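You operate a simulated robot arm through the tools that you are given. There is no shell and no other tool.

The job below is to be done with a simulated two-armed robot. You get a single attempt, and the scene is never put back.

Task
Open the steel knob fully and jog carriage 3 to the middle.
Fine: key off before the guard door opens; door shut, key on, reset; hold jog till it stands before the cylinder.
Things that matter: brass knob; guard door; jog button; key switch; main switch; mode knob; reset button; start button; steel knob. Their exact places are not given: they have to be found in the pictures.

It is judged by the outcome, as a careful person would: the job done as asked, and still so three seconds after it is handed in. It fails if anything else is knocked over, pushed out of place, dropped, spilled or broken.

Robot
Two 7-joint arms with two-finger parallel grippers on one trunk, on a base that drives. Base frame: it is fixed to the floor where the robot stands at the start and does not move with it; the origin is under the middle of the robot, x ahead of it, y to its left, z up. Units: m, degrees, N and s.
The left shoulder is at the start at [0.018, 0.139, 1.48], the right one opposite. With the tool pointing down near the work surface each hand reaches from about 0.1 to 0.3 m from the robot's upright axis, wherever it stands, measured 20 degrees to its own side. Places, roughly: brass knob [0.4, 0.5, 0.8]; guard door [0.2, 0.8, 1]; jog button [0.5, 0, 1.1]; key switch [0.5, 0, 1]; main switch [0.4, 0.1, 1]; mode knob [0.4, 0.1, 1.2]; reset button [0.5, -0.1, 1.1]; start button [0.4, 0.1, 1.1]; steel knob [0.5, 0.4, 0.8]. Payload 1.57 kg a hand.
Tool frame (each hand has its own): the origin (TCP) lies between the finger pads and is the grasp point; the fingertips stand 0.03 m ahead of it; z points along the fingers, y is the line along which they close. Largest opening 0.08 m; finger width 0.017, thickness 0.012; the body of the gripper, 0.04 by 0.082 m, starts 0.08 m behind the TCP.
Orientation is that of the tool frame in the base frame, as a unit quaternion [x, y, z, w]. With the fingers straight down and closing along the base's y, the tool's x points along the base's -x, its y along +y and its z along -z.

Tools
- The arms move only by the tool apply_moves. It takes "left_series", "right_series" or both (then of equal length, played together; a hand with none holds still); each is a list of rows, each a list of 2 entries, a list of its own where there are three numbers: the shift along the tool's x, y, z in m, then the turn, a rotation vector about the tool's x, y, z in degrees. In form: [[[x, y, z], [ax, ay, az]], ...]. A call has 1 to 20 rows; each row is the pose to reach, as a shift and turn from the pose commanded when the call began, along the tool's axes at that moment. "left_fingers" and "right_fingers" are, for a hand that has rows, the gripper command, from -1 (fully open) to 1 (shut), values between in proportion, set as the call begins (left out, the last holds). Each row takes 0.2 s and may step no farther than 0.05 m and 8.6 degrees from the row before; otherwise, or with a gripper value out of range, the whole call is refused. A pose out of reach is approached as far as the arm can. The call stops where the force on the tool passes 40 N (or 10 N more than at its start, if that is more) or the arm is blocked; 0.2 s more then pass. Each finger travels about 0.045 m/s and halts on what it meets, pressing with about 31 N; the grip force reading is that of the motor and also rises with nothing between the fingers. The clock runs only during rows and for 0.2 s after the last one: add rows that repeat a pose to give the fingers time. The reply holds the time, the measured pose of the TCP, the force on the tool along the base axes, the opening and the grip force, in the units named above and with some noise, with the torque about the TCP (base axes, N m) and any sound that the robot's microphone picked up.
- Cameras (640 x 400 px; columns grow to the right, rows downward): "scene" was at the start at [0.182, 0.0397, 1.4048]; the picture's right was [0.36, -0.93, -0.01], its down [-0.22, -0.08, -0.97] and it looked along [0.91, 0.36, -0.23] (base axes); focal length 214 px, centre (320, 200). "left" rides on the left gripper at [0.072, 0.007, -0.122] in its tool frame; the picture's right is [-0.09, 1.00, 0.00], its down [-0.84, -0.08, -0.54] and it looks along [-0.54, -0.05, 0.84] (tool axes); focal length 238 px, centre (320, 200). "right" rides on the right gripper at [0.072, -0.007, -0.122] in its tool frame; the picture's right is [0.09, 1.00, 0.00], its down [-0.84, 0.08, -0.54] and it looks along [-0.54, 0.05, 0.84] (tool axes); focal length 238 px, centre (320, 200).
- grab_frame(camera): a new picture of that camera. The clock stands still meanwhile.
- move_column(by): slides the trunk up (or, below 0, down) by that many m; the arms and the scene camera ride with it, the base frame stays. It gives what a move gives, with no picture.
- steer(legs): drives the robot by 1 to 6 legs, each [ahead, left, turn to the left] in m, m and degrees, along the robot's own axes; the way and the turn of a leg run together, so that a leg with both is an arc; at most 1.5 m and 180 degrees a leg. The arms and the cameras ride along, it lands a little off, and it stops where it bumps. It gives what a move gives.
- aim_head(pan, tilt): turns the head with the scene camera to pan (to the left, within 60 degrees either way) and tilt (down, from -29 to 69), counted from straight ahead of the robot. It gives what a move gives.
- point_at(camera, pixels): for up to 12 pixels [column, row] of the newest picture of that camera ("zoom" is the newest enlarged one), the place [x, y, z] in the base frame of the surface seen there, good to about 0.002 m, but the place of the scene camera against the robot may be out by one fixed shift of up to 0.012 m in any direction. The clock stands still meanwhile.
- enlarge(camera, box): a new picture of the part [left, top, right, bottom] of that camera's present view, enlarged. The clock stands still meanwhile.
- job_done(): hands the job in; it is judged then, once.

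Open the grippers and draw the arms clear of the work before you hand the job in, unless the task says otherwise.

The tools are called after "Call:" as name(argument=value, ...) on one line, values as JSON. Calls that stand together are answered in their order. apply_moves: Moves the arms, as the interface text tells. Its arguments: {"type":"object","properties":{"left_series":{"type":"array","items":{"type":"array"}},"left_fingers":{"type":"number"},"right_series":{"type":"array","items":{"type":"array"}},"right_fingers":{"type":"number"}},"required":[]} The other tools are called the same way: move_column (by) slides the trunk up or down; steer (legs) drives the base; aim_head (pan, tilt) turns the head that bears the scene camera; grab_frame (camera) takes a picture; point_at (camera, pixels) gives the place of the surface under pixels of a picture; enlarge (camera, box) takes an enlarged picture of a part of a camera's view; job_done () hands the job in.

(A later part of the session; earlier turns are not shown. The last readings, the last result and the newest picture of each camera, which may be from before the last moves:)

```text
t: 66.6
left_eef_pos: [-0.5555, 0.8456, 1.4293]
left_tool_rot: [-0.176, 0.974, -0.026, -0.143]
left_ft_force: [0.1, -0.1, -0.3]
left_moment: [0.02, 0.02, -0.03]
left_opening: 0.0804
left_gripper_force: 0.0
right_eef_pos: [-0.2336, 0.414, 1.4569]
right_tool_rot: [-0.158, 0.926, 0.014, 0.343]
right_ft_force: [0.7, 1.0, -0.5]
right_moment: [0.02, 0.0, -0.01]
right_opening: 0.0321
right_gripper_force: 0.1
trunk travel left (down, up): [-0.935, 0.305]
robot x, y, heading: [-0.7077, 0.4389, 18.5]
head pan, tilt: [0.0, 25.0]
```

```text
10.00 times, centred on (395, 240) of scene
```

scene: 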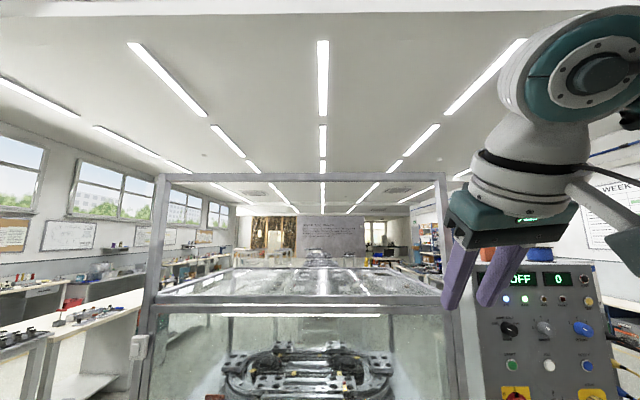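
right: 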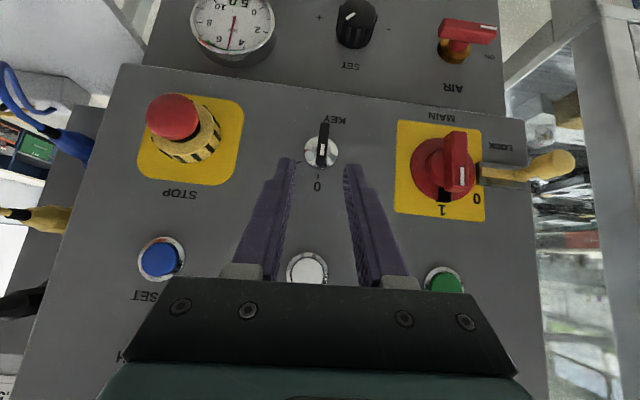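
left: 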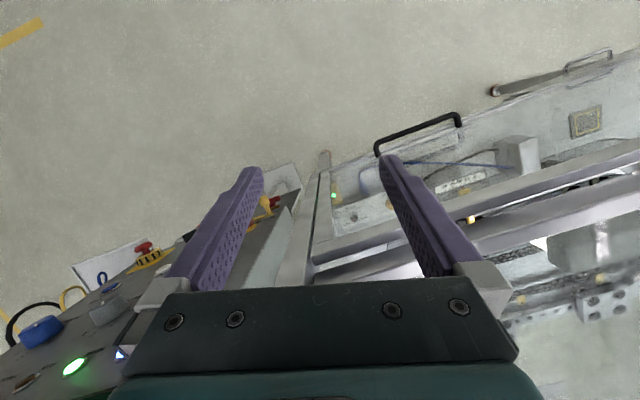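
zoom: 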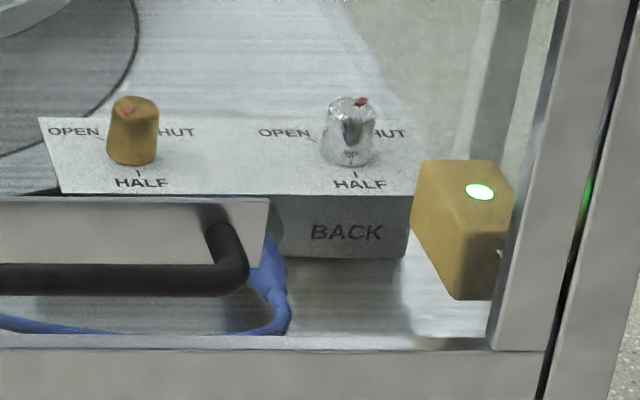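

Now I can read: carriage 1 is front right, 2 front left; the steel knob's red dot points right/back, near SHUT, with OPEN at its left and HALF in front. I measure the knobs, block, handle and rods.

Call:
enlarge(camera="scene", box=[340, 215, 420, 265])

Call:
point_at(camera="zoom", pixels=[[464, 128], [474, 122], [462, 160], [290, 135], [420, 190], [560, 190], [130, 262], [250, 268], [360, 260], [360, 215], [200, 240], [620, 150]])

```text
8.00 times, centred on (380, 240) of scene
```

zoom: 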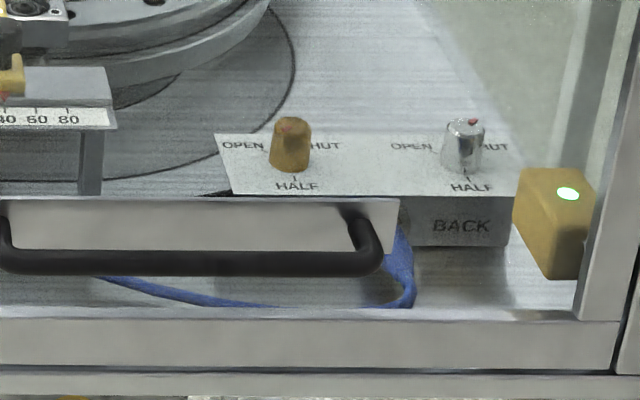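

```text
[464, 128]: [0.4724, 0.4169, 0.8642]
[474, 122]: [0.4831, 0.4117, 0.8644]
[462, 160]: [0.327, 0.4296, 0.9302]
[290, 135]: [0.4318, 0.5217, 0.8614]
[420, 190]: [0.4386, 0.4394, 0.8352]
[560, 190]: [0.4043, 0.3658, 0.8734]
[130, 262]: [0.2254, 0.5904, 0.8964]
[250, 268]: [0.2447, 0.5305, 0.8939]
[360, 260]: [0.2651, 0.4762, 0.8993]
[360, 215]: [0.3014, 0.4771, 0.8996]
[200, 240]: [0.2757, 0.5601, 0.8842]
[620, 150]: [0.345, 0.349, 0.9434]
```

Knob and handle places are known roughly: steel knob about (0.47,0.42,0.86), handle bar z≈0.90 just ahead of the pane. I look down to see my own base and how near it can come to the machine.

Call:
aim_head(pan=0, tilt=69)

Call:
grab_frame(camera="scene")

```text
t: 67.7
left_eef_pos: [-0.5565, 0.8443, 1.4296]
left_tool_rot: [-0.176, 0.973, -0.026, -0.144]
left_ft_force: [0.0, 0.9, 0.2]
left_moment: [-0.01, 0.02, 0.0]
left_opening: 0.08
left_gripper_force: 0.1
right_eef_pos: [-0.2335, 0.4146, 1.4582]
right_tool_rot: [-0.158, 0.926, 0.014, 0.343]
right_ft_force: [0.1, -0.4, -0.3]
right_moment: [0.02, 0.01, 0.04]
right_opening: 0.032
right_gripper_force: 0.1
trunk travel left (down, up): [-0.935, 0.305]
robot x, y, heading: [-0.7047, 0.4392, 18.3]
head pan, tilt: [0.0, 68.8]
```

```text
taken
```

scene: 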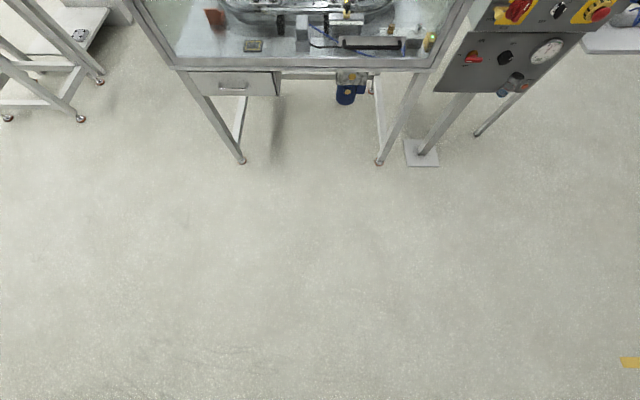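

The base is not in the way in this view. I lower the trunk so the right hand is near handle height, and stretch the right hand forward with flatter fingers, still half a metre short of the door.

Call:
move_column(by=-0.4)

Call:
move_column(by=-0.15)

Call:
apply_moves(right_series=[[[-0.0282, 0, 0.017], [-0.88, -6.3, 0.83]], [[-0.0564, 0, 0.034], [-1.75, -12.6, 1.65]], [[-0.0845, 0, 0.051], [-2.6, -18.8, 2.5]], [[-0.1127, 0, 0.068], [-3.5, -25.1, 3.3]]], right_fingers=1)

Call:
aim_head(pan=-10, tilt=15)

Call:
grab_frame(camera="scene")

```text
t: 71.6
left_eef_pos: [-0.5551, 0.8447, 1.0312]
left_tool_rot: [-0.176, 0.973, -0.026, -0.144]
left_ft_force: [-0.1, 0.5, 0.1]
left_moment: [-0.03, -0.02, 0.02]
left_opening: 0.08
left_gripper_force: 0.1
right_eef_pos: [-0.2337, 0.4138, 1.0579]
right_tool_rot: [-0.158, 0.926, 0.014, 0.343]
right_ft_force: [0.3, -0.7, -0.2]
right_moment: [-0.02, 0.01, -0.01]
right_opening: 0.032
right_gripper_force: 0.1
trunk travel left (down, up): [-0.535, 0.705]
robot x, y, heading: [-0.7071, 0.4386, 18.2]
head pan, tilt: [0.0, 68.8]
```

```text
t: 73.3
left_eef_pos: [-0.5574, 0.8449, 0.8795]
left_tool_rot: [-0.176, 0.974, -0.026, -0.143]
left_ft_force: [-0.5, -0.6, 0.1]
left_moment: [-0.02, 0.03, 0.0]
left_opening: 0.0803
left_gripper_force: 0.0
right_eef_pos: [-0.2347, 0.415, 0.9085]
right_tool_rot: [-0.158, 0.926, 0.013, 0.343]
right_ft_force: [-0.1, -1.0, 0.1]
right_moment: [-0.01, 0.02, -0.03]
right_opening: 0.0321
right_gripper_force: 0.1
trunk travel left (down, up): [-0.385, 0.855]
robot x, y, heading: [-0.7103, 0.4402, 18.1]
head pan, tilt: [0.0, 68.8]
```

```text
t: 74.3
left_eef_pos: [-0.5558, 0.8454, 0.8798]
left_tool_rot: [-0.176, 0.974, -0.026, -0.143]
left_ft_force: [-0.3, 0.8, -0.8]
left_moment: [0.01, 0.02, 0.0]
left_opening: 0.0801
left_gripper_force: 0.0
right_eef_pos: [-0.1098, 0.4559, 0.9291]
right_tool_rot: [-0.134, 0.832, 0.086, 0.531]
right_ft_force: [-0.9, -0.2, -0.6]
right_moment: [0.03, -0.01, -0.01]
right_opening: 0.0
right_gripper_force: 21.3
trunk travel left (down, up): [-0.385, 0.855]
robot x, y, heading: [-0.7092, 0.4399, 18.4]
head pan, tilt: [0.0, 68.8]
```

```text
t: 75.5
left_eef_pos: [-0.5554, 0.8461, 0.8809]
left_tool_rot: [-0.176, 0.973, -0.026, -0.144]
left_ft_force: [-0.6, -0.4, 0.9]
left_moment: [-0.02, 0.03, -0.02]
left_opening: 0.0801
left_gripper_force: 0.0
right_eef_pos: [-0.1111, 0.4542, 0.9298]
right_tool_rot: [-0.135, 0.832, 0.085, 0.531]
right_ft_force: [0.1, -0.7, 0.8]
right_moment: [0.01, -0.01, -0.01]
right_opening: 0.0001
right_gripper_force: 21.4
trunk travel left (down, up): [-0.385, 0.855]
robot x, y, heading: [-0.7083, 0.4387, 18.4]
head pan, tilt: [-10.0, 15.0]
```

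```text
taken
```

scene: 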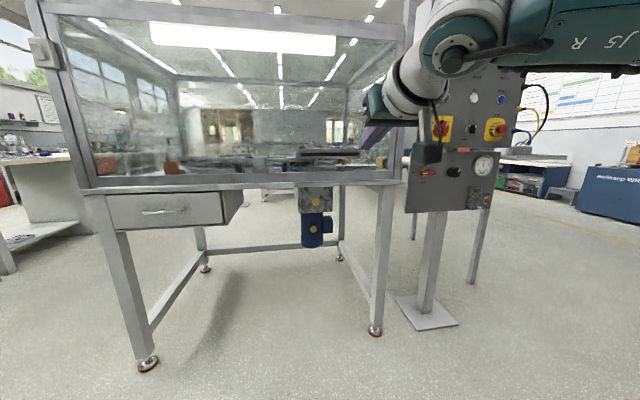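

The right hand is level with the handle, in line with it. I drive 0.2 m ahead and look at the handle with the hand camera.

Call:
steer(legs=[[0.2, -0.03, 0]])

Call:
grab_frame(camera="right")

Call:
grab_frame(camera="scene")

```text
t: 77.2
left_eef_pos: [-0.3565, 0.8806, 0.8802]
left_tool_rot: [-0.175, 0.974, -0.026, -0.144]
left_ft_force: [0.0, -0.3, -0.2]
left_moment: [-0.03, 0.0, -0.02]
left_opening: 0.0802
left_gripper_force: 0.0
right_eef_pos: [0.089, 0.4928, 0.9279]
right_tool_rot: [-0.135, 0.832, 0.086, 0.532]
right_ft_force: [-0.2, -0.1, 0.1]
right_moment: [0.01, 0.02, -0.01]
right_opening: 0.0001
right_gripper_force: 21.5
trunk travel left (down, up): [-0.385, 0.855]
robot x, y, heading: [-0.5088, 0.477, 18.5]
head pan, tilt: [-10.0, 15.0]
```

```text
taken
```

right: 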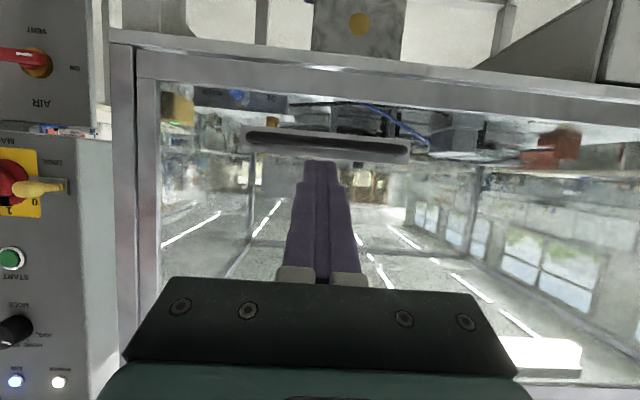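

```text
taken
```

scene: 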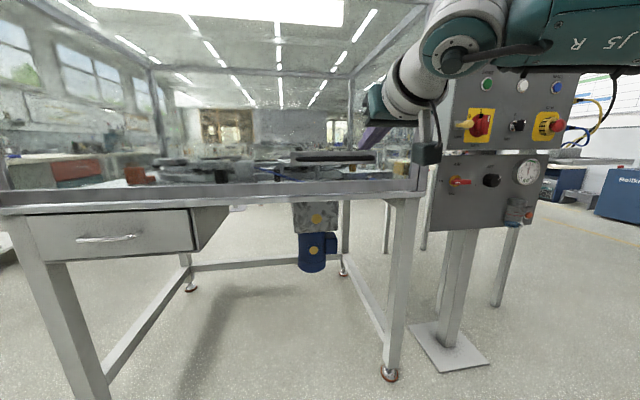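

The hand camera shows the handle bar across (245–410, 145). I enlarge and measure it.

Call:
enlarge(camera="right", box=[230, 95, 430, 175])

Call:
point_at(camera="right", pixels=[[255, 142], [290, 143], [330, 146], [370, 149], [402, 152], [330, 135], [330, 160], [300, 85], [150, 150], [240, 175]])

```text
3.20 times, centred on (330, 135) of right
```

zoom: 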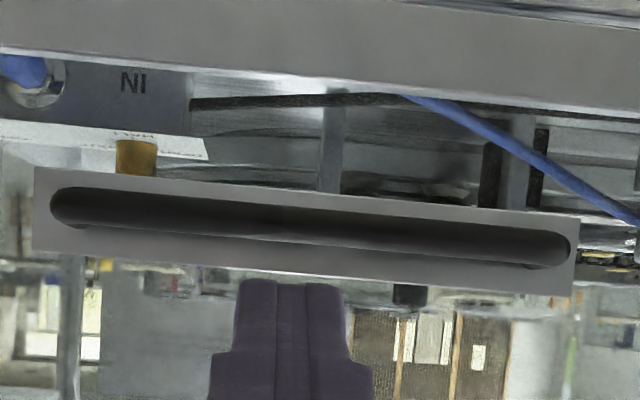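

```text
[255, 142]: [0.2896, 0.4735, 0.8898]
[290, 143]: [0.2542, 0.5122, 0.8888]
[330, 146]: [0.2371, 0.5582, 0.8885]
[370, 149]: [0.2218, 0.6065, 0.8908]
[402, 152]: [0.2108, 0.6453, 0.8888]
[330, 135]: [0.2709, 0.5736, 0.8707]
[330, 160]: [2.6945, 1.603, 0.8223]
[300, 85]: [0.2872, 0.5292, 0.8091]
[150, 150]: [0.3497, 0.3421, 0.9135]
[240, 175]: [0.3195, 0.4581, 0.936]
```

The bar's front is at panel u=0.402, z=0.889, v from 0.365 to 0.545; the plate is 36 mm behind its front. I lower the closed fingers below the bar, then drive up to it.

Call:
move_column(by=-0.075)

Call:
steer(legs=[[0.12, 0, 0]])

Call:
grab_frame(camera="right")

Call:
point_at(camera="right", pixels=[[300, 170], [330, 175], [260, 165], [380, 180]])

```text
t: 78.3
left_eef_pos: [-0.3569, 0.8813, 0.8047]
left_tool_rot: [-0.176, 0.973, -0.025, -0.144]
left_ft_force: [0.3, 1.5, 0.6]
left_moment: [0.0, -0.01, -0.01]
left_opening: 0.0801
left_gripper_force: 0.0
right_eef_pos: [0.0885, 0.4923, 0.8537]
right_tool_rot: [-0.134, 0.832, 0.086, 0.531]
right_ft_force: [0.0, 0.2, -0.2]
right_moment: [0.01, -0.03, 0.02]
right_opening: 0.0
right_gripper_force: 21.6
trunk travel left (down, up): [-0.31, 0.93]
robot x, y, heading: [-0.5093, 0.4751, 18.2]
head pan, tilt: [-10.0, 15.0]
```

```text
t: 79.5
left_eef_pos: [-0.2413, 0.9192, 0.804]
left_tool_rot: [-0.175, 0.974, -0.026, -0.144]
left_ft_force: [-0.6, 0.1, 0.0]
left_moment: [0.01, 0.02, 0.02]
left_opening: 0.0803
left_gripper_force: 0.1
right_eef_pos: [0.2024, 0.5288, 0.8538]
right_tool_rot: [-0.133, 0.832, 0.085, 0.532]
right_ft_force: [1.4, 0.3, 0.5]
right_moment: [0.05, 0.0, -0.02]
right_opening: 0.0
right_gripper_force: 21.3
trunk travel left (down, up): [-0.31, 0.93]
robot x, y, heading: [-0.3954, 0.5127, 18.5]
head pan, tilt: [-10.0, 15.0]
```

```text
taken
```

right: 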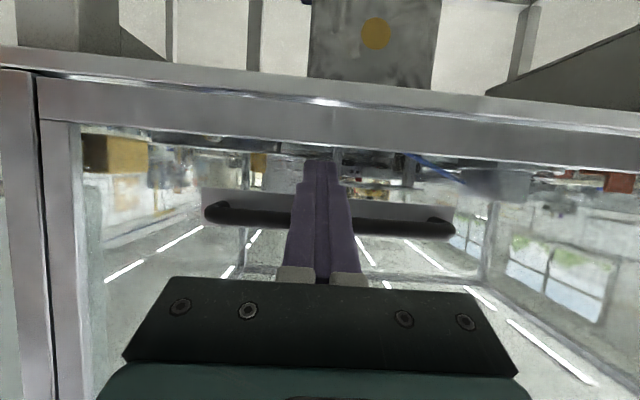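

```text
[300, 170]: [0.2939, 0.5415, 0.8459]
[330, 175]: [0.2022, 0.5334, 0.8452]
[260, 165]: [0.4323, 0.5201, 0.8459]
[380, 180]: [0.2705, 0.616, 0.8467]
```

The fingers are below and just short of the bar. I push them forward 4 cm under it, then raise the hand slightly to meet it.

Call:
apply_moves(right_series=[[[-0.0087, 0, 0.0186], [0, 0, 0]], [[-0.0173, 0, 0.0372], [0, 0, 0]]])

Call:
apply_moves(right_series=[[[-0.0091, 0, -0.0042], [0, 0, 0]], [[-0.0181, 0, -0.0084], [0, 0, 0]], [[-0.0272, 0, -0.0127], [0, 0, 0]]])

Call:
grab_frame(camera="right")

```text
t: 80.1
left_eef_pos: [-0.2414, 0.9189, 0.8042]
left_tool_rot: [-0.175, 0.974, -0.026, -0.143]
left_ft_force: [0.1, 0.3, -0.1]
left_moment: [-0.01, -0.01, -0.04]
left_opening: 0.0802
left_gripper_force: 0.1
right_eef_pos: [0.2419, 0.5407, 0.855]
right_tool_rot: [-0.134, 0.832, 0.085, 0.531]
right_ft_force: [-0.1, 0.4, -0.6]
right_moment: [0.01, -0.03, -0.04]
right_opening: 0.0001
right_gripper_force: 21.5
trunk travel left (down, up): [-0.31, 0.93]
robot x, y, heading: [-0.3925, 0.5148, 18.3]
head pan, tilt: [-10.0, 15.0]
```

```text
t: 80.9
left_eef_pos: [-0.2419, 0.9188, 0.8038]
left_tool_rot: [-0.173, 0.974, -0.026, -0.145]
left_ft_force: [-0.6, 0.2, 0.3]
left_moment: [0.0, -0.03, -0.01]
left_opening: 0.0799
left_gripper_force: 0.2
right_eef_pos: [0.2399, 0.5404, 0.8835]
right_tool_rot: [-0.134, 0.833, 0.085, 0.53]
right_ft_force: [-1.3, -2.0, -5.0]
right_moment: [0.06, 0.01, 0.04]
right_opening: 0.0
right_gripper_force: 21.5
trunk travel left (down, up): [-0.31, 0.93]
robot x, y, heading: [-0.3957, 0.5101, 18.3]
head pan, tilt: [-10.0, 15.0]
```

```text
taken
```

right: 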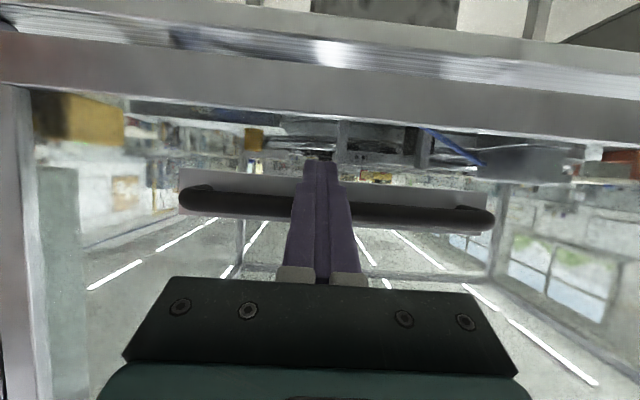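

Contact is felt (5 N down). I lift 3 cm with the arm to see whether the door rides up.

Call:
apply_moves(right_series=[[[-0.0091, 0, -0.0042], [0, 0, 0]], [[-0.0181, 0, -0.0084], [0, 0, 0]], [[-0.0272, 0, -0.0127], [0, 0, 0]]])

Call:
grab_frame(camera="scene")

Call:
grab_frame(camera="right")

```text
t: 81.7
left_eef_pos: [-0.2431, 0.9185, 0.8036]
left_tool_rot: [-0.175, 0.974, -0.026, -0.144]
left_ft_force: [0.0, 0.8, 0.0]
left_moment: [0.01, 0.0, 0.01]
left_opening: 0.08
left_gripper_force: 0.0
right_eef_pos: [0.2414, 0.5415, 0.9132]
right_tool_rot: [-0.136, 0.832, 0.087, 0.531]
right_ft_force: [-3.6, 1.1, -3.0]
right_moment: [0.0, 0.01, 0.0]
right_opening: 0.0002
right_gripper_force: 20.9
trunk travel left (down, up): [-0.31, 0.93]
robot x, y, heading: [-0.3995, 0.5182, 18.7]
head pan, tilt: [-10.0, 15.0]
```

```text
taken
```

scene: 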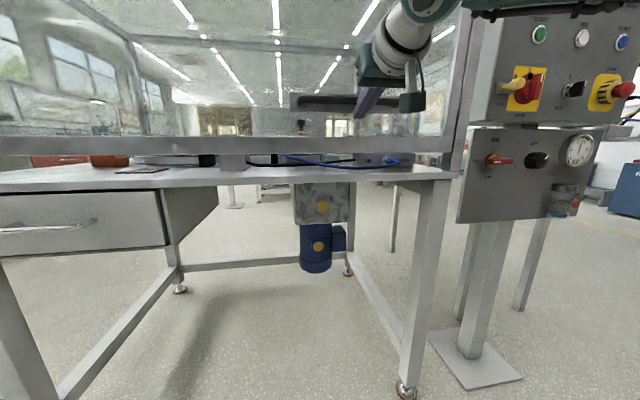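

```text
taken
```

right: 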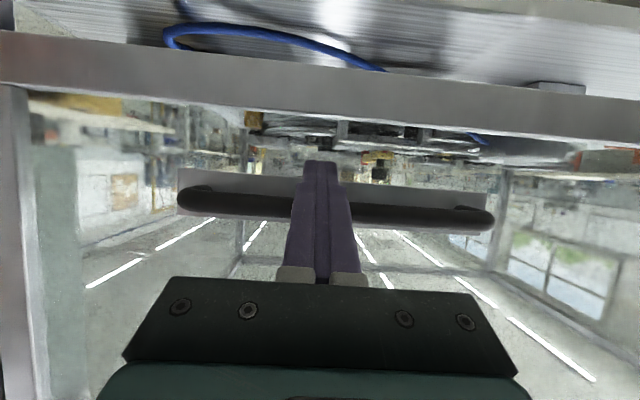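

The door rides up easily (a gap shows below it), so it is balanced. I raise the trunk by 0.35 m with the arm held, lifting the door.

Call:
move_column(by=0.35)

Call:
grab_frame(camera="right")

Call:
aim_head(pan=0, tilt=20)

Call:
grab_frame(camera="scene")

```text
t: 85.2
left_eef_pos: [-0.2412, 0.9183, 1.1539]
left_tool_rot: [-0.176, 0.973, -0.027, -0.145]
left_ft_force: [0.3, -0.1, -0.2]
left_moment: [-0.01, 0.01, 0.04]
left_opening: 0.08
left_gripper_force: 0.1
right_eef_pos: [0.2425, 0.5408, 1.2625]
right_tool_rot: [-0.134, 0.833, 0.085, 0.53]
right_ft_force: [-3.1, 0.6, -3.3]
right_moment: [0.01, -0.04, -0.02]
right_opening: 0.0001
right_gripper_force: 21.2
trunk travel left (down, up): [-0.66, 0.58]
robot x, y, heading: [-0.3923, 0.5137, 18.4]
head pan, tilt: [-10.0, 15.0]
```

```text
taken
```

right: 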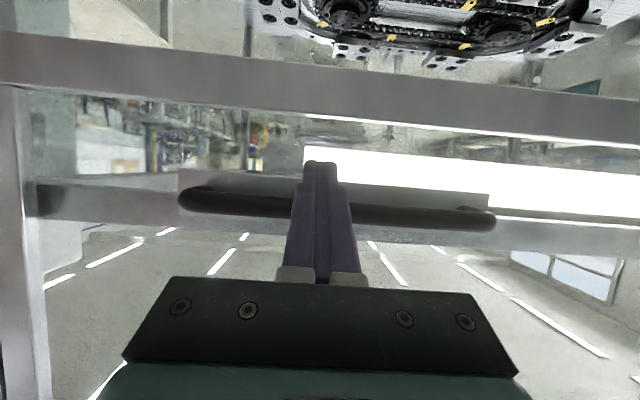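

```text
t: 85.9
left_eef_pos: [-0.2424, 0.9184, 1.154]
left_tool_rot: [-0.175, 0.974, -0.027, -0.145]
left_ft_force: [-0.1, 0.5, 0.3]
left_moment: [-0.02, 0.03, -0.04]
left_opening: 0.0804
left_gripper_force: 0.0
right_eef_pos: [0.2418, 0.5394, 1.2634]
right_tool_rot: [-0.133, 0.833, 0.085, 0.531]
right_ft_force: [-2.1, -1.8, -1.7]
right_moment: [0.01, 0.0, 0.01]
right_opening: 0.0002
right_gripper_force: 21.1
trunk travel left (down, up): [-0.66, 0.58]
robot x, y, heading: [-0.3899, 0.5079, 18.2]
head pan, tilt: [0.0, 20.0]
```

```text
taken
```

scene: 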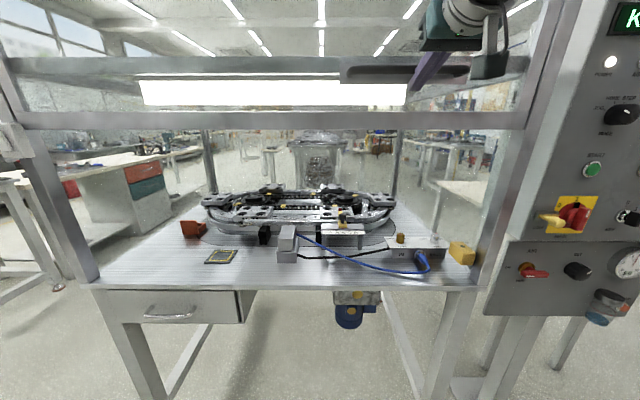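

The door's bottom edge is now well up (row 120) and the workspace is open. I raise it a further 8 cm for arm room, then dip the hand slightly to see whether the door stays by itself.

Call:
move_column(by=0.08)

Call:
enlarge(camera="right", box=[170, 130, 500, 260])

Call:
apply_moves(right_series=[[[0.0091, 0, 0.0042], [0, 0, 0]], [[0.0181, 0, 0.0084], [0, 0, 0]], [[0.0181, 0, 0.0084], [0, 0, 0]], [[0.0181, 0, 0.0084], [0, 0, 0]], [[0.0181, 0, 0.0084], [0, 0, 0]]])

Call:
enlarge(camera="right", box=[170, 130, 500, 260])

```text
t: 86.6
left_eef_pos: [-0.2441, 0.9182, 1.2032]
left_tool_rot: [-0.175, 0.973, -0.025, -0.146]
left_ft_force: [-0.4, 0.4, -0.3]
left_moment: [0.0, 0.01, 0.03]
left_opening: 0.08
left_gripper_force: 0.1
right_eef_pos: [0.2397, 0.5394, 1.2928]
right_tool_rot: [-0.135, 0.844, 0.078, 0.513]
right_ft_force: [-9.3, -2.0, -9.3]
right_moment: [0.03, 0.05, 0.07]
right_opening: 0.0
right_gripper_force: 21.4
trunk travel left (down, up): [-0.709, 0.531]
robot x, y, heading: [-0.3885, 0.516, 18.3]
head pan, tilt: [0.0, 20.0]
stopped: the force on the tool passed its limit at 64 N (the readings are from after the stop); the commanded pose is now the measured one
```

```text
1.94 times, centred on (335, 195) of right
```

zoom: 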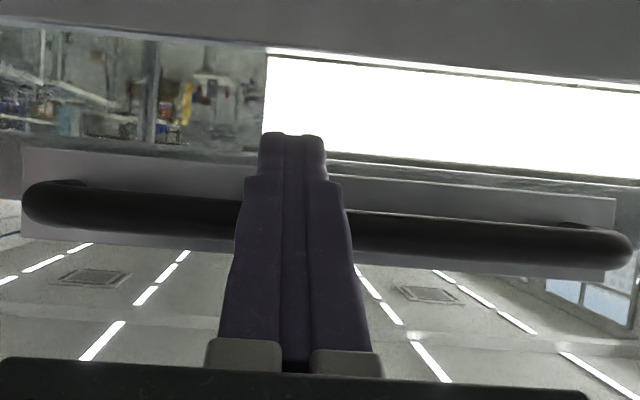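

```text
t: 87.8
left_eef_pos: [-0.2418, 0.9192, 1.2035]
left_tool_rot: [-0.175, 0.974, -0.026, -0.143]
left_ft_force: [0.0, -0.3, -1.1]
left_moment: [-0.03, 0.0, 0.01]
left_opening: 0.08
left_gripper_force: 0.0
right_eef_pos: [0.2408, 0.5391, 1.2774]
right_tool_rot: [-0.134, 0.841, 0.078, 0.518]
right_ft_force: [0.4, -0.7, 0.0]
right_moment: [-0.03, 0.01, 0.0]
right_opening: 0.0001
right_gripper_force: 21.6
trunk travel left (down, up): [-0.709, 0.531]
robot x, y, heading: [-0.3938, 0.5098, 18.0]
head pan, tilt: [0.0, 20.0]
```

```text
1.94 times, centred on (335, 195) of right
```

zoom: 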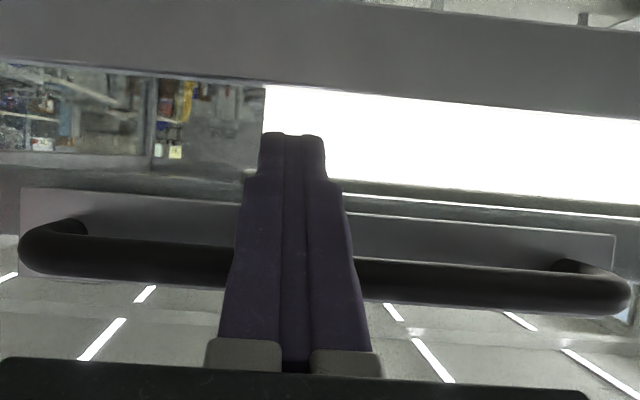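

The door stays up by itself, at its upper stop. I back the robot straight out from under the handle.

Call:
steer(legs=[[-0.3, 0, 0]])

Call:
grab_frame(camera="scene")

```text
t: 89.9
left_eef_pos: [-0.5298, 0.8225, 1.2036]
left_tool_rot: [-0.173, 0.974, -0.026, -0.144]
left_ft_force: [-0.2, -0.4, -0.7]
left_moment: [0.0, 0.0, -0.01]
left_opening: 0.0798
left_gripper_force: 0.0
right_eef_pos: [-0.0482, 0.4411, 1.277]
right_tool_rot: [-0.131, 0.842, 0.077, 0.518]
right_ft_force: [0.1, 0.0, 0.5]
right_moment: [-0.01, 0.01, 0.0]
right_opening: 0.0001
right_gripper_force: 21.2
trunk travel left (down, up): [-0.709, 0.531]
robot x, y, heading: [-0.6857, 0.4188, 18.0]
head pan, tilt: [0.0, 20.0]
```

```text
taken
```

scene: 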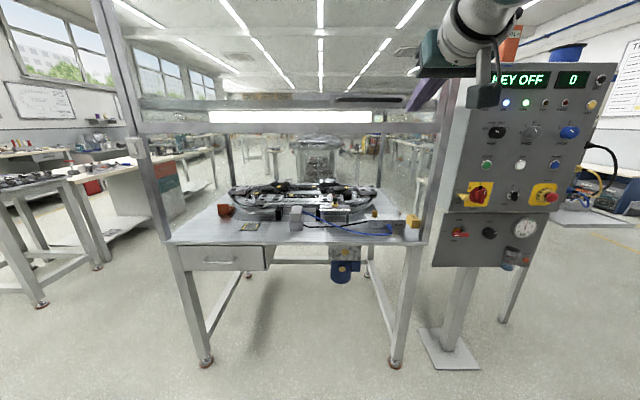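

The door stays up. I fold the right arm out to the right side, so it is clear of the panel when I come close.

Call:
apply_moves(right_series=[[[0.0317, -0.0228, -0.0175], [2.23, 4.93, 3.69]], [[0.0634, -0.0455, -0.0349], [4.47, 9.87, 7.38]], [[0.0951, -0.0683, -0.0524], [6.7, 14.8, 11.08]], [[0.1268, -0.091, -0.0698], [8.93, 19.73, 14.77]], [[0.1585, -0.1138, -0.0873], [11.17, 24.67, 18.46]], [[0.1903, -0.1365, -0.1047], [13.4, 29.6, 22.15]], [[0.222, -0.1593, -0.1222], [15.63, 34.53, 25.84]], [[0.2537, -0.182, -0.1396], [17.87, 39.47, 29.53]], [[0.2854, -0.2048, -0.1571], [20.1, 44.4, 33.2]], [[0.3171, -0.2275, -0.1745], [22.33, 49.33, 36.9]], [[0.3488, -0.2503, -0.192], [24.57, 54.27, 40.6]], [[0.3805, -0.273, -0.2094], [26.8, 59.2, 44.3]]])

Call:
apply_moves(left_series=[[[-0.0104, -0.0361, -0.0071], [0.03, -5.9, 0.25]], [[-0.0209, -0.0721, -0.0141], [0.05, -11.7, 0.5]], [[-0.0313, -0.1082, -0.0212], [0.08, -17.6, 0.75]], [[-0.0418, -0.1443, -0.0282], [0.1, -23.5, 1.0]], [[-0.0522, -0.1803, -0.0353], [0.13, -29.3, 1.25]], [[-0.0626, -0.2164, -0.0423], [0.15, -35.2, 1.5]], [[-0.0731, -0.2524, -0.0494], [0.18, -41.0, 1.75]], [[-0.0835, -0.2885, -0.0564], [0.2, -46.9, 2.0]]])

Call:
grab_frame(camera="scene")

```text
t: 92.5
left_eef_pos: [-0.5288, 0.8229, 1.2029]
left_tool_rot: [-0.173, 0.974, -0.025, -0.144]
left_ft_force: [0.6, 0.7, 0.2]
left_moment: [0.02, 0.02, 0.02]
left_opening: 0.08
left_gripper_force: 0.0
right_eef_pos: [-0.3045, 0.0713, 1.0318]
right_tool_rot: [0.273, 0.962, 0.0, 0.0]
right_ft_force: [0.3, 0.0, -0.6]
right_moment: [0.01, -0.03, -0.02]
right_opening: 0.0001
right_gripper_force: 21.5
trunk travel left (down, up): [-0.709, 0.531]
robot x, y, heading: [-0.6838, 0.4197, 17.9]
head pan, tilt: [0.0, 20.0]
```

```text
t: 94.3
left_eef_pos: [-0.336, 0.583, 1.2354]
left_tool_rot: [-0.152, 0.953, 0.042, 0.258]
left_ft_force: [-0.1, 0.4, -0.2]
left_moment: [-0.03, 0.01, -0.02]
left_opening: 0.0802
left_gripper_force: 0.2
right_eef_pos: [-0.3056, 0.0714, 1.0318]
right_tool_rot: [0.273, 0.962, 0.0, 0.0]
right_ft_force: [-0.5, 0.2, 0.1]
right_moment: [-0.02, 0.02, 0.01]
right_opening: 0.0
right_gripper_force: 21.2
trunk travel left (down, up): [-0.709, 0.531]
robot x, y, heading: [-0.681, 0.4193, 18.2]
head pan, tilt: [0.0, 20.0]
```

```text
taken
```

scene: 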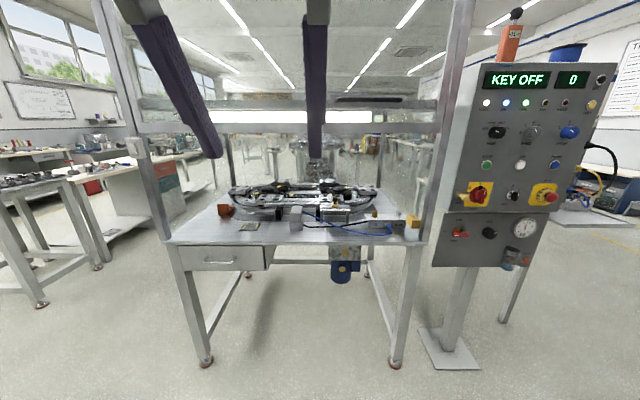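

Both arms are placed. I draw the right hand further back, lower the trunk by 0.3 m, and shift the robot right in front of the steel knob.

Call:
apply_moves(right_series=[[[0.0243, -0.0285, 0], [0, 0, 0]], [[0.0485, -0.057, 0], [0, 0, 0]], [[0.0728, -0.0855, 0], [0, 0, 0]], [[0.097, -0.114, 0], [0, 0, 0]]])

Call:
move_column(by=-0.3)

Call:
steer(legs=[[0, -0.37, 0], [0.3, 0, 0.3]])

Call:
grab_frame(camera="scene")

Call:
grab_frame(camera="left")

```text
t: 95.2
left_eef_pos: [-0.3368, 0.5843, 1.2332]
left_tool_rot: [-0.152, 0.954, 0.041, 0.257]
left_ft_force: [0.6, 0.2, 0.0]
left_moment: [-0.03, 0.02, -0.01]
left_opening: 0.0801
left_gripper_force: 0.1
right_eef_pos: [-0.4294, 0.1077, 0.9973]
right_tool_rot: [0.24, 0.966, 0.086, -0.046]
right_ft_force: [0.2, 0.8, 0.9]
right_moment: [0.0, 0.03, 0.02]
right_opening: 0.0003
right_gripper_force: 21.0
trunk travel left (down, up): [-0.709, 0.531]
robot x, y, heading: [-0.6791, 0.4213, 18.1]
head pan, tilt: [0.0, 20.0]
stopped in row 4 (right hand): the arm was blocked; the commanded pose is now the measured one
```

```text
t: 98.2
left_eef_pos: [-0.3371, 0.5842, 0.9338]
left_tool_rot: [-0.152, 0.954, 0.041, 0.256]
left_ft_force: [-1.3, -0.6, 0.5]
left_moment: [-0.02, -0.01, 0.01]
left_opening: 0.0799
left_gripper_force: 0.0
right_eef_pos: [-0.4293, 0.106, 0.6963]
right_tool_rot: [0.239, 0.966, 0.084, -0.045]
right_ft_force: [-0.4, -0.4, -1.5]
right_moment: [0.0, 0.03, 0.0]
right_opening: 0.0
right_gripper_force: 21.6
trunk travel left (down, up): [-0.409, 0.831]
robot x, y, heading: [-0.6819, 0.4181, 18.1]
head pan, tilt: [0.0, 20.0]
```

```text
t: 102.2
left_eef_pos: [0.059, 0.3353, 0.9343]
left_tool_rot: [-0.164, 0.952, 0.045, 0.256]
left_ft_force: [1.1, -0.3, -0.1]
left_moment: [0.05, 0.01, 0.0]
left_opening: 0.08
left_gripper_force: 0.1
right_eef_pos: [-0.0202, -0.1438, 0.6979]
right_tool_rot: [0.228, 0.969, 0.084, -0.046]
right_ft_force: [-0.2, 0.3, 0.1]
right_moment: [0.02, 0.05, 0.01]
right_opening: 0.0002
right_gripper_force: 21.3
trunk travel left (down, up): [-0.409, 0.831]
robot x, y, heading: [-0.2814, 0.1566, 19.3]
head pan, tilt: [0.0, 20.0]
```

```text
taken
```

scene: 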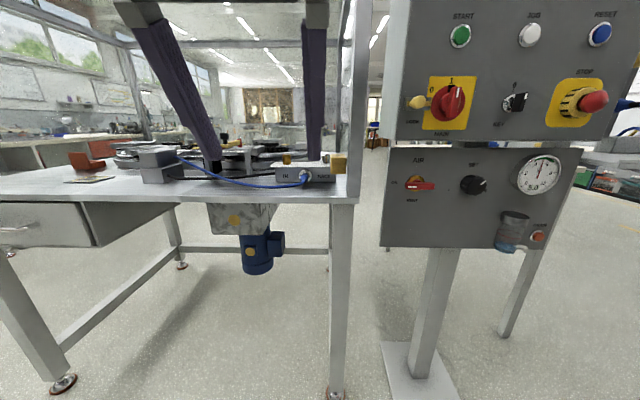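

```text
taken
```

left: 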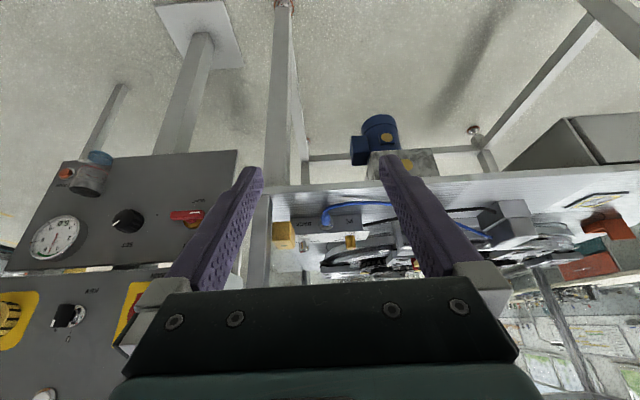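

I am now in front of the knob's side; the left hand is ahead, at z=0.93, below the raised door. I drive 0.2 m forward and look with the left hand camera.

Call:
steer(legs=[[0.2, 0, -0.8]])

Call:
grab_frame(camera="left")

Call:
grab_frame(camera="scene")

```text
t: 103.8
left_eef_pos: [0.242, 0.3921, 0.935]
left_tool_rot: [-0.157, 0.953, 0.043, 0.256]
left_ft_force: [0.4, -0.2, 0.0]
left_moment: [-0.01, 0.03, 0.02]
left_opening: 0.0803
left_gripper_force: 0.1
right_eef_pos: [0.1553, -0.0859, 0.6967]
right_tool_rot: [0.235, 0.967, 0.085, -0.047]
right_ft_force: [1.0, 0.6, -0.7]
right_moment: [-0.01, 0.07, 0.01]
right_opening: 0.0
right_gripper_force: 21.0
trunk travel left (down, up): [-0.409, 0.831]
robot x, y, heading: [-0.1019, 0.2244, 18.7]
head pan, tilt: [0.0, 20.0]
```

```text
taken
```

left: 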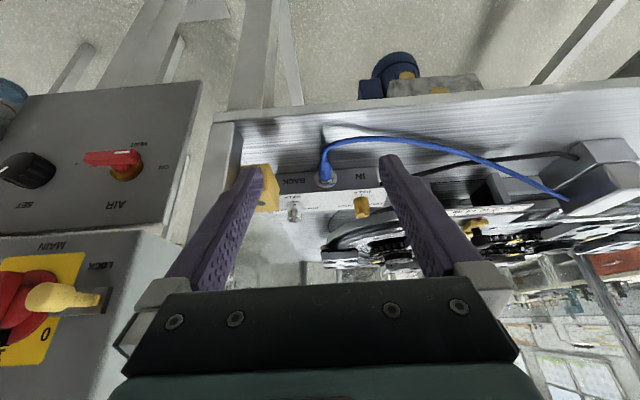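

```text
taken
```

scene: 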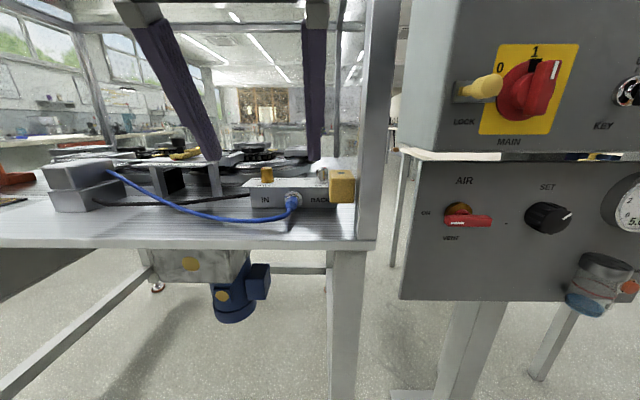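

The left hand camera sees the steel knob at (294,212) and the brass one at (361,207). I enlarge and measure them.

Call:
enlarge(camera="left", box=[250, 170, 410, 260])

Call:
point_at(camera="left", pixels=[[294, 218], [294, 208], [290, 213], [298, 213], [362, 212], [362, 204], [268, 188], [330, 205], [245, 140], [300, 200]])

```text
4.00 times, centred on (330, 215) of left
```

zoom: 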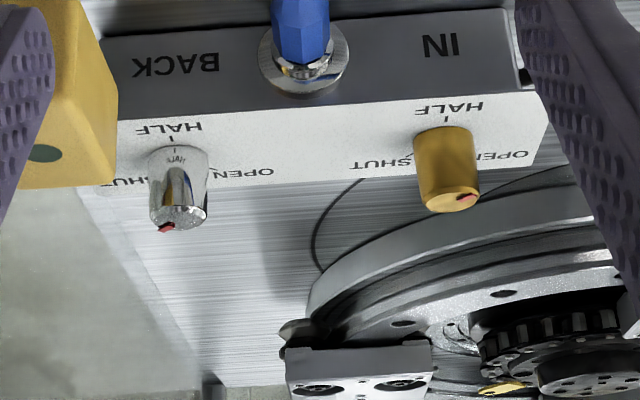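

```text
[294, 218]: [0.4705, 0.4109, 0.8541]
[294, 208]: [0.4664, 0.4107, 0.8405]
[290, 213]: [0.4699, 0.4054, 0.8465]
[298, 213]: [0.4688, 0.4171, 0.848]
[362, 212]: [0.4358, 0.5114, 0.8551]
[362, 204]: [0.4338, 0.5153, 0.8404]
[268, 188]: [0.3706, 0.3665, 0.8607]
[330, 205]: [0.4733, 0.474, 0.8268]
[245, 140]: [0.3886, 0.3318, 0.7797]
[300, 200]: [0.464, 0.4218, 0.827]
```

The steel knob is about 17 mm across, top z=0.854, axis near panel u=0.58, v=0.2425. I drive 0.15 m nearer so the left arm can reach it with a bent elbow.

Call:
steer(legs=[[0.15, 0, 0]])

Call:
grab_frame(camera="left")

Call:
enlarge(camera="left", box=[230, 120, 390, 220])

```text
t: 105.2
left_eef_pos: [0.3812, 0.4397, 0.9335]
left_tool_rot: [-0.158, 0.953, 0.044, 0.256]
left_ft_force: [-0.3, -0.6, 0.3]
left_moment: [0.03, 0.03, -0.03]
left_opening: 0.0799
left_gripper_force: 0.0
right_eef_pos: [0.2953, -0.0389, 0.698]
right_tool_rot: [0.233, 0.968, 0.085, -0.046]
right_ft_force: [1.1, -0.6, 0.6]
right_moment: [0.0, -0.01, -0.01]
right_opening: 0.0
right_gripper_force: 21.2
trunk travel left (down, up): [-0.409, 0.831]
robot x, y, heading: [0.0363, 0.2679, 18.5]
head pan, tilt: [0.0, 20.0]
```

```text
taken
```

left: 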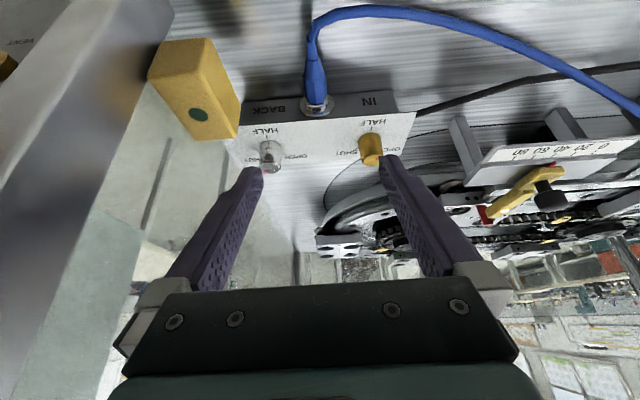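

```text
4.00 times, centred on (310, 170) of left
```

zoom: 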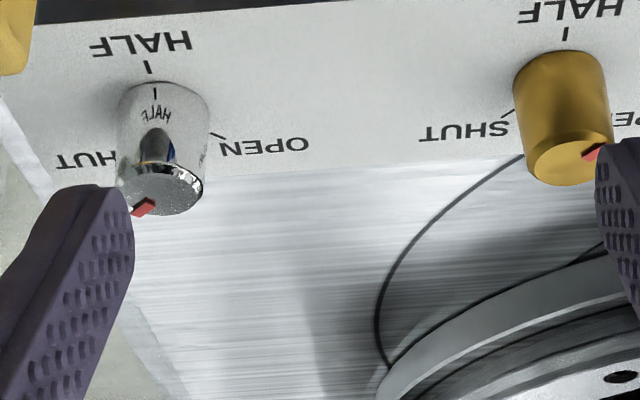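

The scale ticks are visible now: HALF in front, OPEN tick at (217,135), brass's SHUT tick at (507,113). I measure the ticks and the red dot precisely to know the turning angle.

Call:
point_at(camera="zoom", pixels=[[148, 68], [217, 135], [566, 33], [507, 113], [165, 190], [143, 207], [190, 185], [170, 210], [565, 165], [592, 153], [127, 140], [207, 140]])

Call:
enlarge(camera="left", box=[250, 130, 300, 180])

```text
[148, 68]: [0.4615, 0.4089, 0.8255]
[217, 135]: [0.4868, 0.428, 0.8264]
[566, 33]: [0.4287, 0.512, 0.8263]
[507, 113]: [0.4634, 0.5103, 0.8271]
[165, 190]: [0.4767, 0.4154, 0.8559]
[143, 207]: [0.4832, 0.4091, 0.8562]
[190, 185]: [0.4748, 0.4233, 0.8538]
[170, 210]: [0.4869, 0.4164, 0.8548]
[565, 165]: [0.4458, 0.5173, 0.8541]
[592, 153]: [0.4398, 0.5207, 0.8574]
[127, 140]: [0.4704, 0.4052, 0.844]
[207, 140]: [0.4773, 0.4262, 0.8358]
```

```text
8.00 times, centred on (275, 155) of left
```

zoom: 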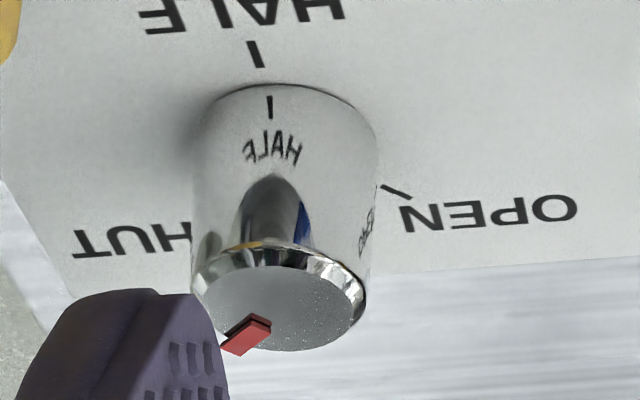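

The scale runs about ±140° with HALF in front; the red dot is now at SHUT (right-back), so it needs some 280° clockwise seen from above, past HALF to OPEN. I check the surroundings from the head camera before going in.

Call:
grab_frame(camera="scene")

Call:
aim_head(pan=-15, tilt=45)

Call:
grab_frame(camera="scene")

```text
taken
```

scene: 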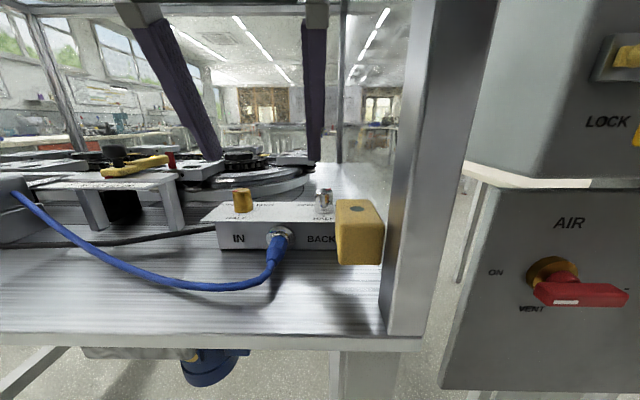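

```text
t: 106.0
left_eef_pos: [0.3804, 0.4403, 0.9333]
left_tool_rot: [-0.159, 0.953, 0.043, 0.255]
left_ft_force: [0.0, -0.4, 0.4]
left_moment: [0.0, 0.01, 0.02]
left_opening: 0.0801
left_gripper_force: 0.0
right_eef_pos: [0.2943, -0.0371, 0.6972]
right_tool_rot: [0.234, 0.967, 0.085, -0.047]
right_ft_force: [-0.2, -0.4, 0.1]
right_moment: [0.0, 0.0, -0.03]
right_opening: 0.0
right_gripper_force: 22.0
trunk travel left (down, up): [-0.409, 0.831]
robot x, y, heading: [0.0379, 0.2704, 19.0]
head pan, tilt: [-15.0, 45.0]
```

```text
taken
```

scene: 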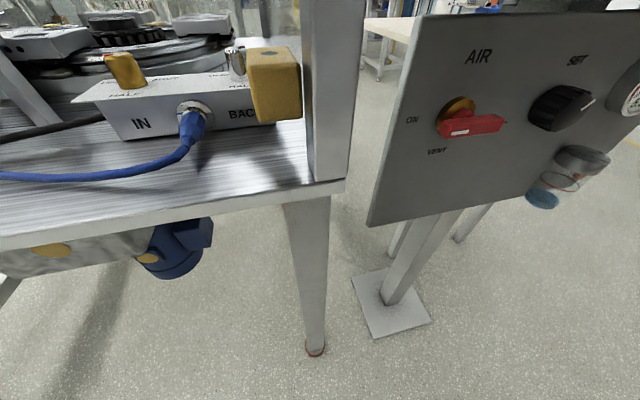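

I measure the post's inner edge and the yellow sensor box beside the knob: post (306,110), (330,110); sensor corners (252,55), (296,55), (275,110).

Call:
point_at(camera="scene", pixels=[[306, 110], [313, 110], [340, 110], [253, 57], [297, 58], [252, 50], [290, 48], [275, 100], [237, 55], [350, 100]])

```text
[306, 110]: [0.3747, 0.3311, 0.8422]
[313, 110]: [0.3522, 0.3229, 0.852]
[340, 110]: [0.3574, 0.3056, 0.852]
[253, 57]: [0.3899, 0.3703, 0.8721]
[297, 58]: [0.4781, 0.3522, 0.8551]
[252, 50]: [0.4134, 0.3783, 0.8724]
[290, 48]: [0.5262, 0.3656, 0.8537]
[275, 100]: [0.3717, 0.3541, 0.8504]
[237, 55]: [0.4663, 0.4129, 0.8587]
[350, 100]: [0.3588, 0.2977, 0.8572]
```

The post's inner face is at v≈0.19 and the sensor box ends at v≈0.228, so there is room if the hand leans left. I drive 4 cm nearer for reach.

Call:
steer(legs=[[0.04, 0, -0.3]])

```text
t: 106.9
left_eef_pos: [0.4137, 0.4495, 0.9324]
left_tool_rot: [-0.154, 0.954, 0.042, 0.253]
left_ft_force: [0.3, 0.0, 0.7]
left_moment: [0.0, 0.01, 0.01]
left_opening: 0.08
left_gripper_force: 0.0
right_eef_pos: [0.3244, -0.0299, 0.6958]
right_tool_rot: [0.237, 0.967, 0.083, -0.048]
right_ft_force: [-0.8, -0.5, -0.5]
right_moment: [0.04, 0.02, 0.03]
right_opening: 0.0002
right_gripper_force: 20.9
trunk travel left (down, up): [-0.409, 0.831]
robot x, y, heading: [0.075, 0.2822, 18.4]
head pan, tilt: [-15.0, 45.0]
```

I line up above and before the knob, turning the hand 15° to the right and narrowing the fingers to 36 mm.

Call:
apply_moves(left_series=[[[0, -0.008, 0.0055], [1.86, 0, 3.25]], [[0, -0.019, 0.013], [3.72, -0.01, 6.5]], [[0, -0.032, 0.022], [5.58, -0.02, 9.75]], [[0, -0.0447, 0.0307], [7.44, -0.03, 13.0]], [[0, -0.0447, 0.0307], [7.44, -0.03, 13.0]]], left_fingers=0.1)

Call:
grab_frame(camera="left")

Call:
grab_frame(camera="scene")

```text
t: 108.1
left_eef_pos: [0.4443, 0.412, 0.9056]
left_tool_rot: [-0.029, 0.966, 0.007, 0.256]
left_ft_force: [0.0, -0.3, 0.5]
left_moment: [0.0, 0.0, 0.03]
left_opening: 0.0358
left_gripper_force: 0.1
right_eef_pos: [0.3234, -0.0295, 0.6961]
right_tool_rot: [0.237, 0.967, 0.084, -0.049]
right_ft_force: [0.7, 0.2, 0.2]
right_moment: [0.03, -0.03, 0.0]
right_opening: 0.0002
right_gripper_force: 20.9
trunk travel left (down, up): [-0.409, 0.831]
robot x, y, heading: [0.0757, 0.2837, 18.7]
head pan, tilt: [-15.0, 45.0]
```

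```text
taken
```

left: 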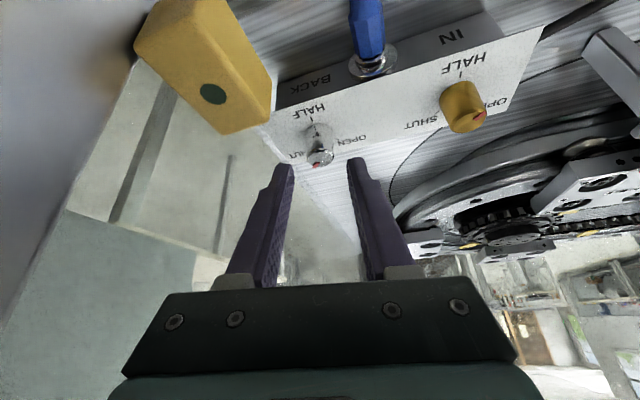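

```text
taken
```

scene: 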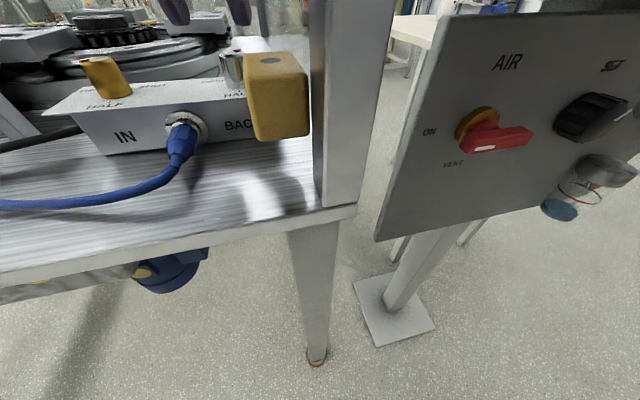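

The knob at (320,148) lies between the fingertips. I check its place once more from this close view.

Call:
enlarge(camera="left", box=[280, 100, 376, 175])

Call:
point_at(camera="zoom", pixels=[[262, 330], [235, 335], [290, 330], [262, 300], [262, 250], [215, 250], [312, 250], [240, 365], [330, 260]])

```text
5.33 times, centred on (328, 138) of left
```

zoom: 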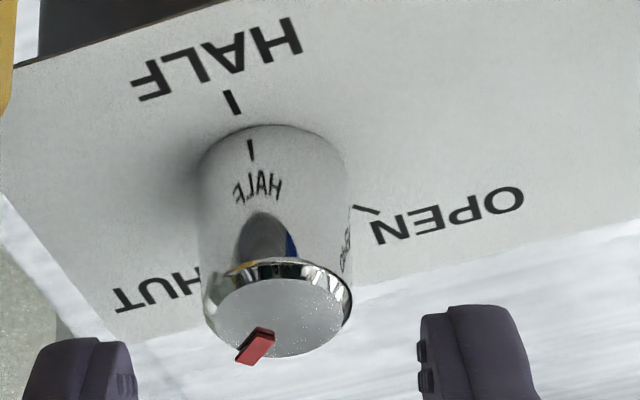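

```text
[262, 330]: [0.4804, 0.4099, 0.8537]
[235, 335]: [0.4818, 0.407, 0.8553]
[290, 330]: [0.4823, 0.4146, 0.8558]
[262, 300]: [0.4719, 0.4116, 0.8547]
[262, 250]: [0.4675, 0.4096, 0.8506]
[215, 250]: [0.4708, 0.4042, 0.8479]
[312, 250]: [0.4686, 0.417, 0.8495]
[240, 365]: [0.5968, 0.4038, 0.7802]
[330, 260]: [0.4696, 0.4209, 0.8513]
```

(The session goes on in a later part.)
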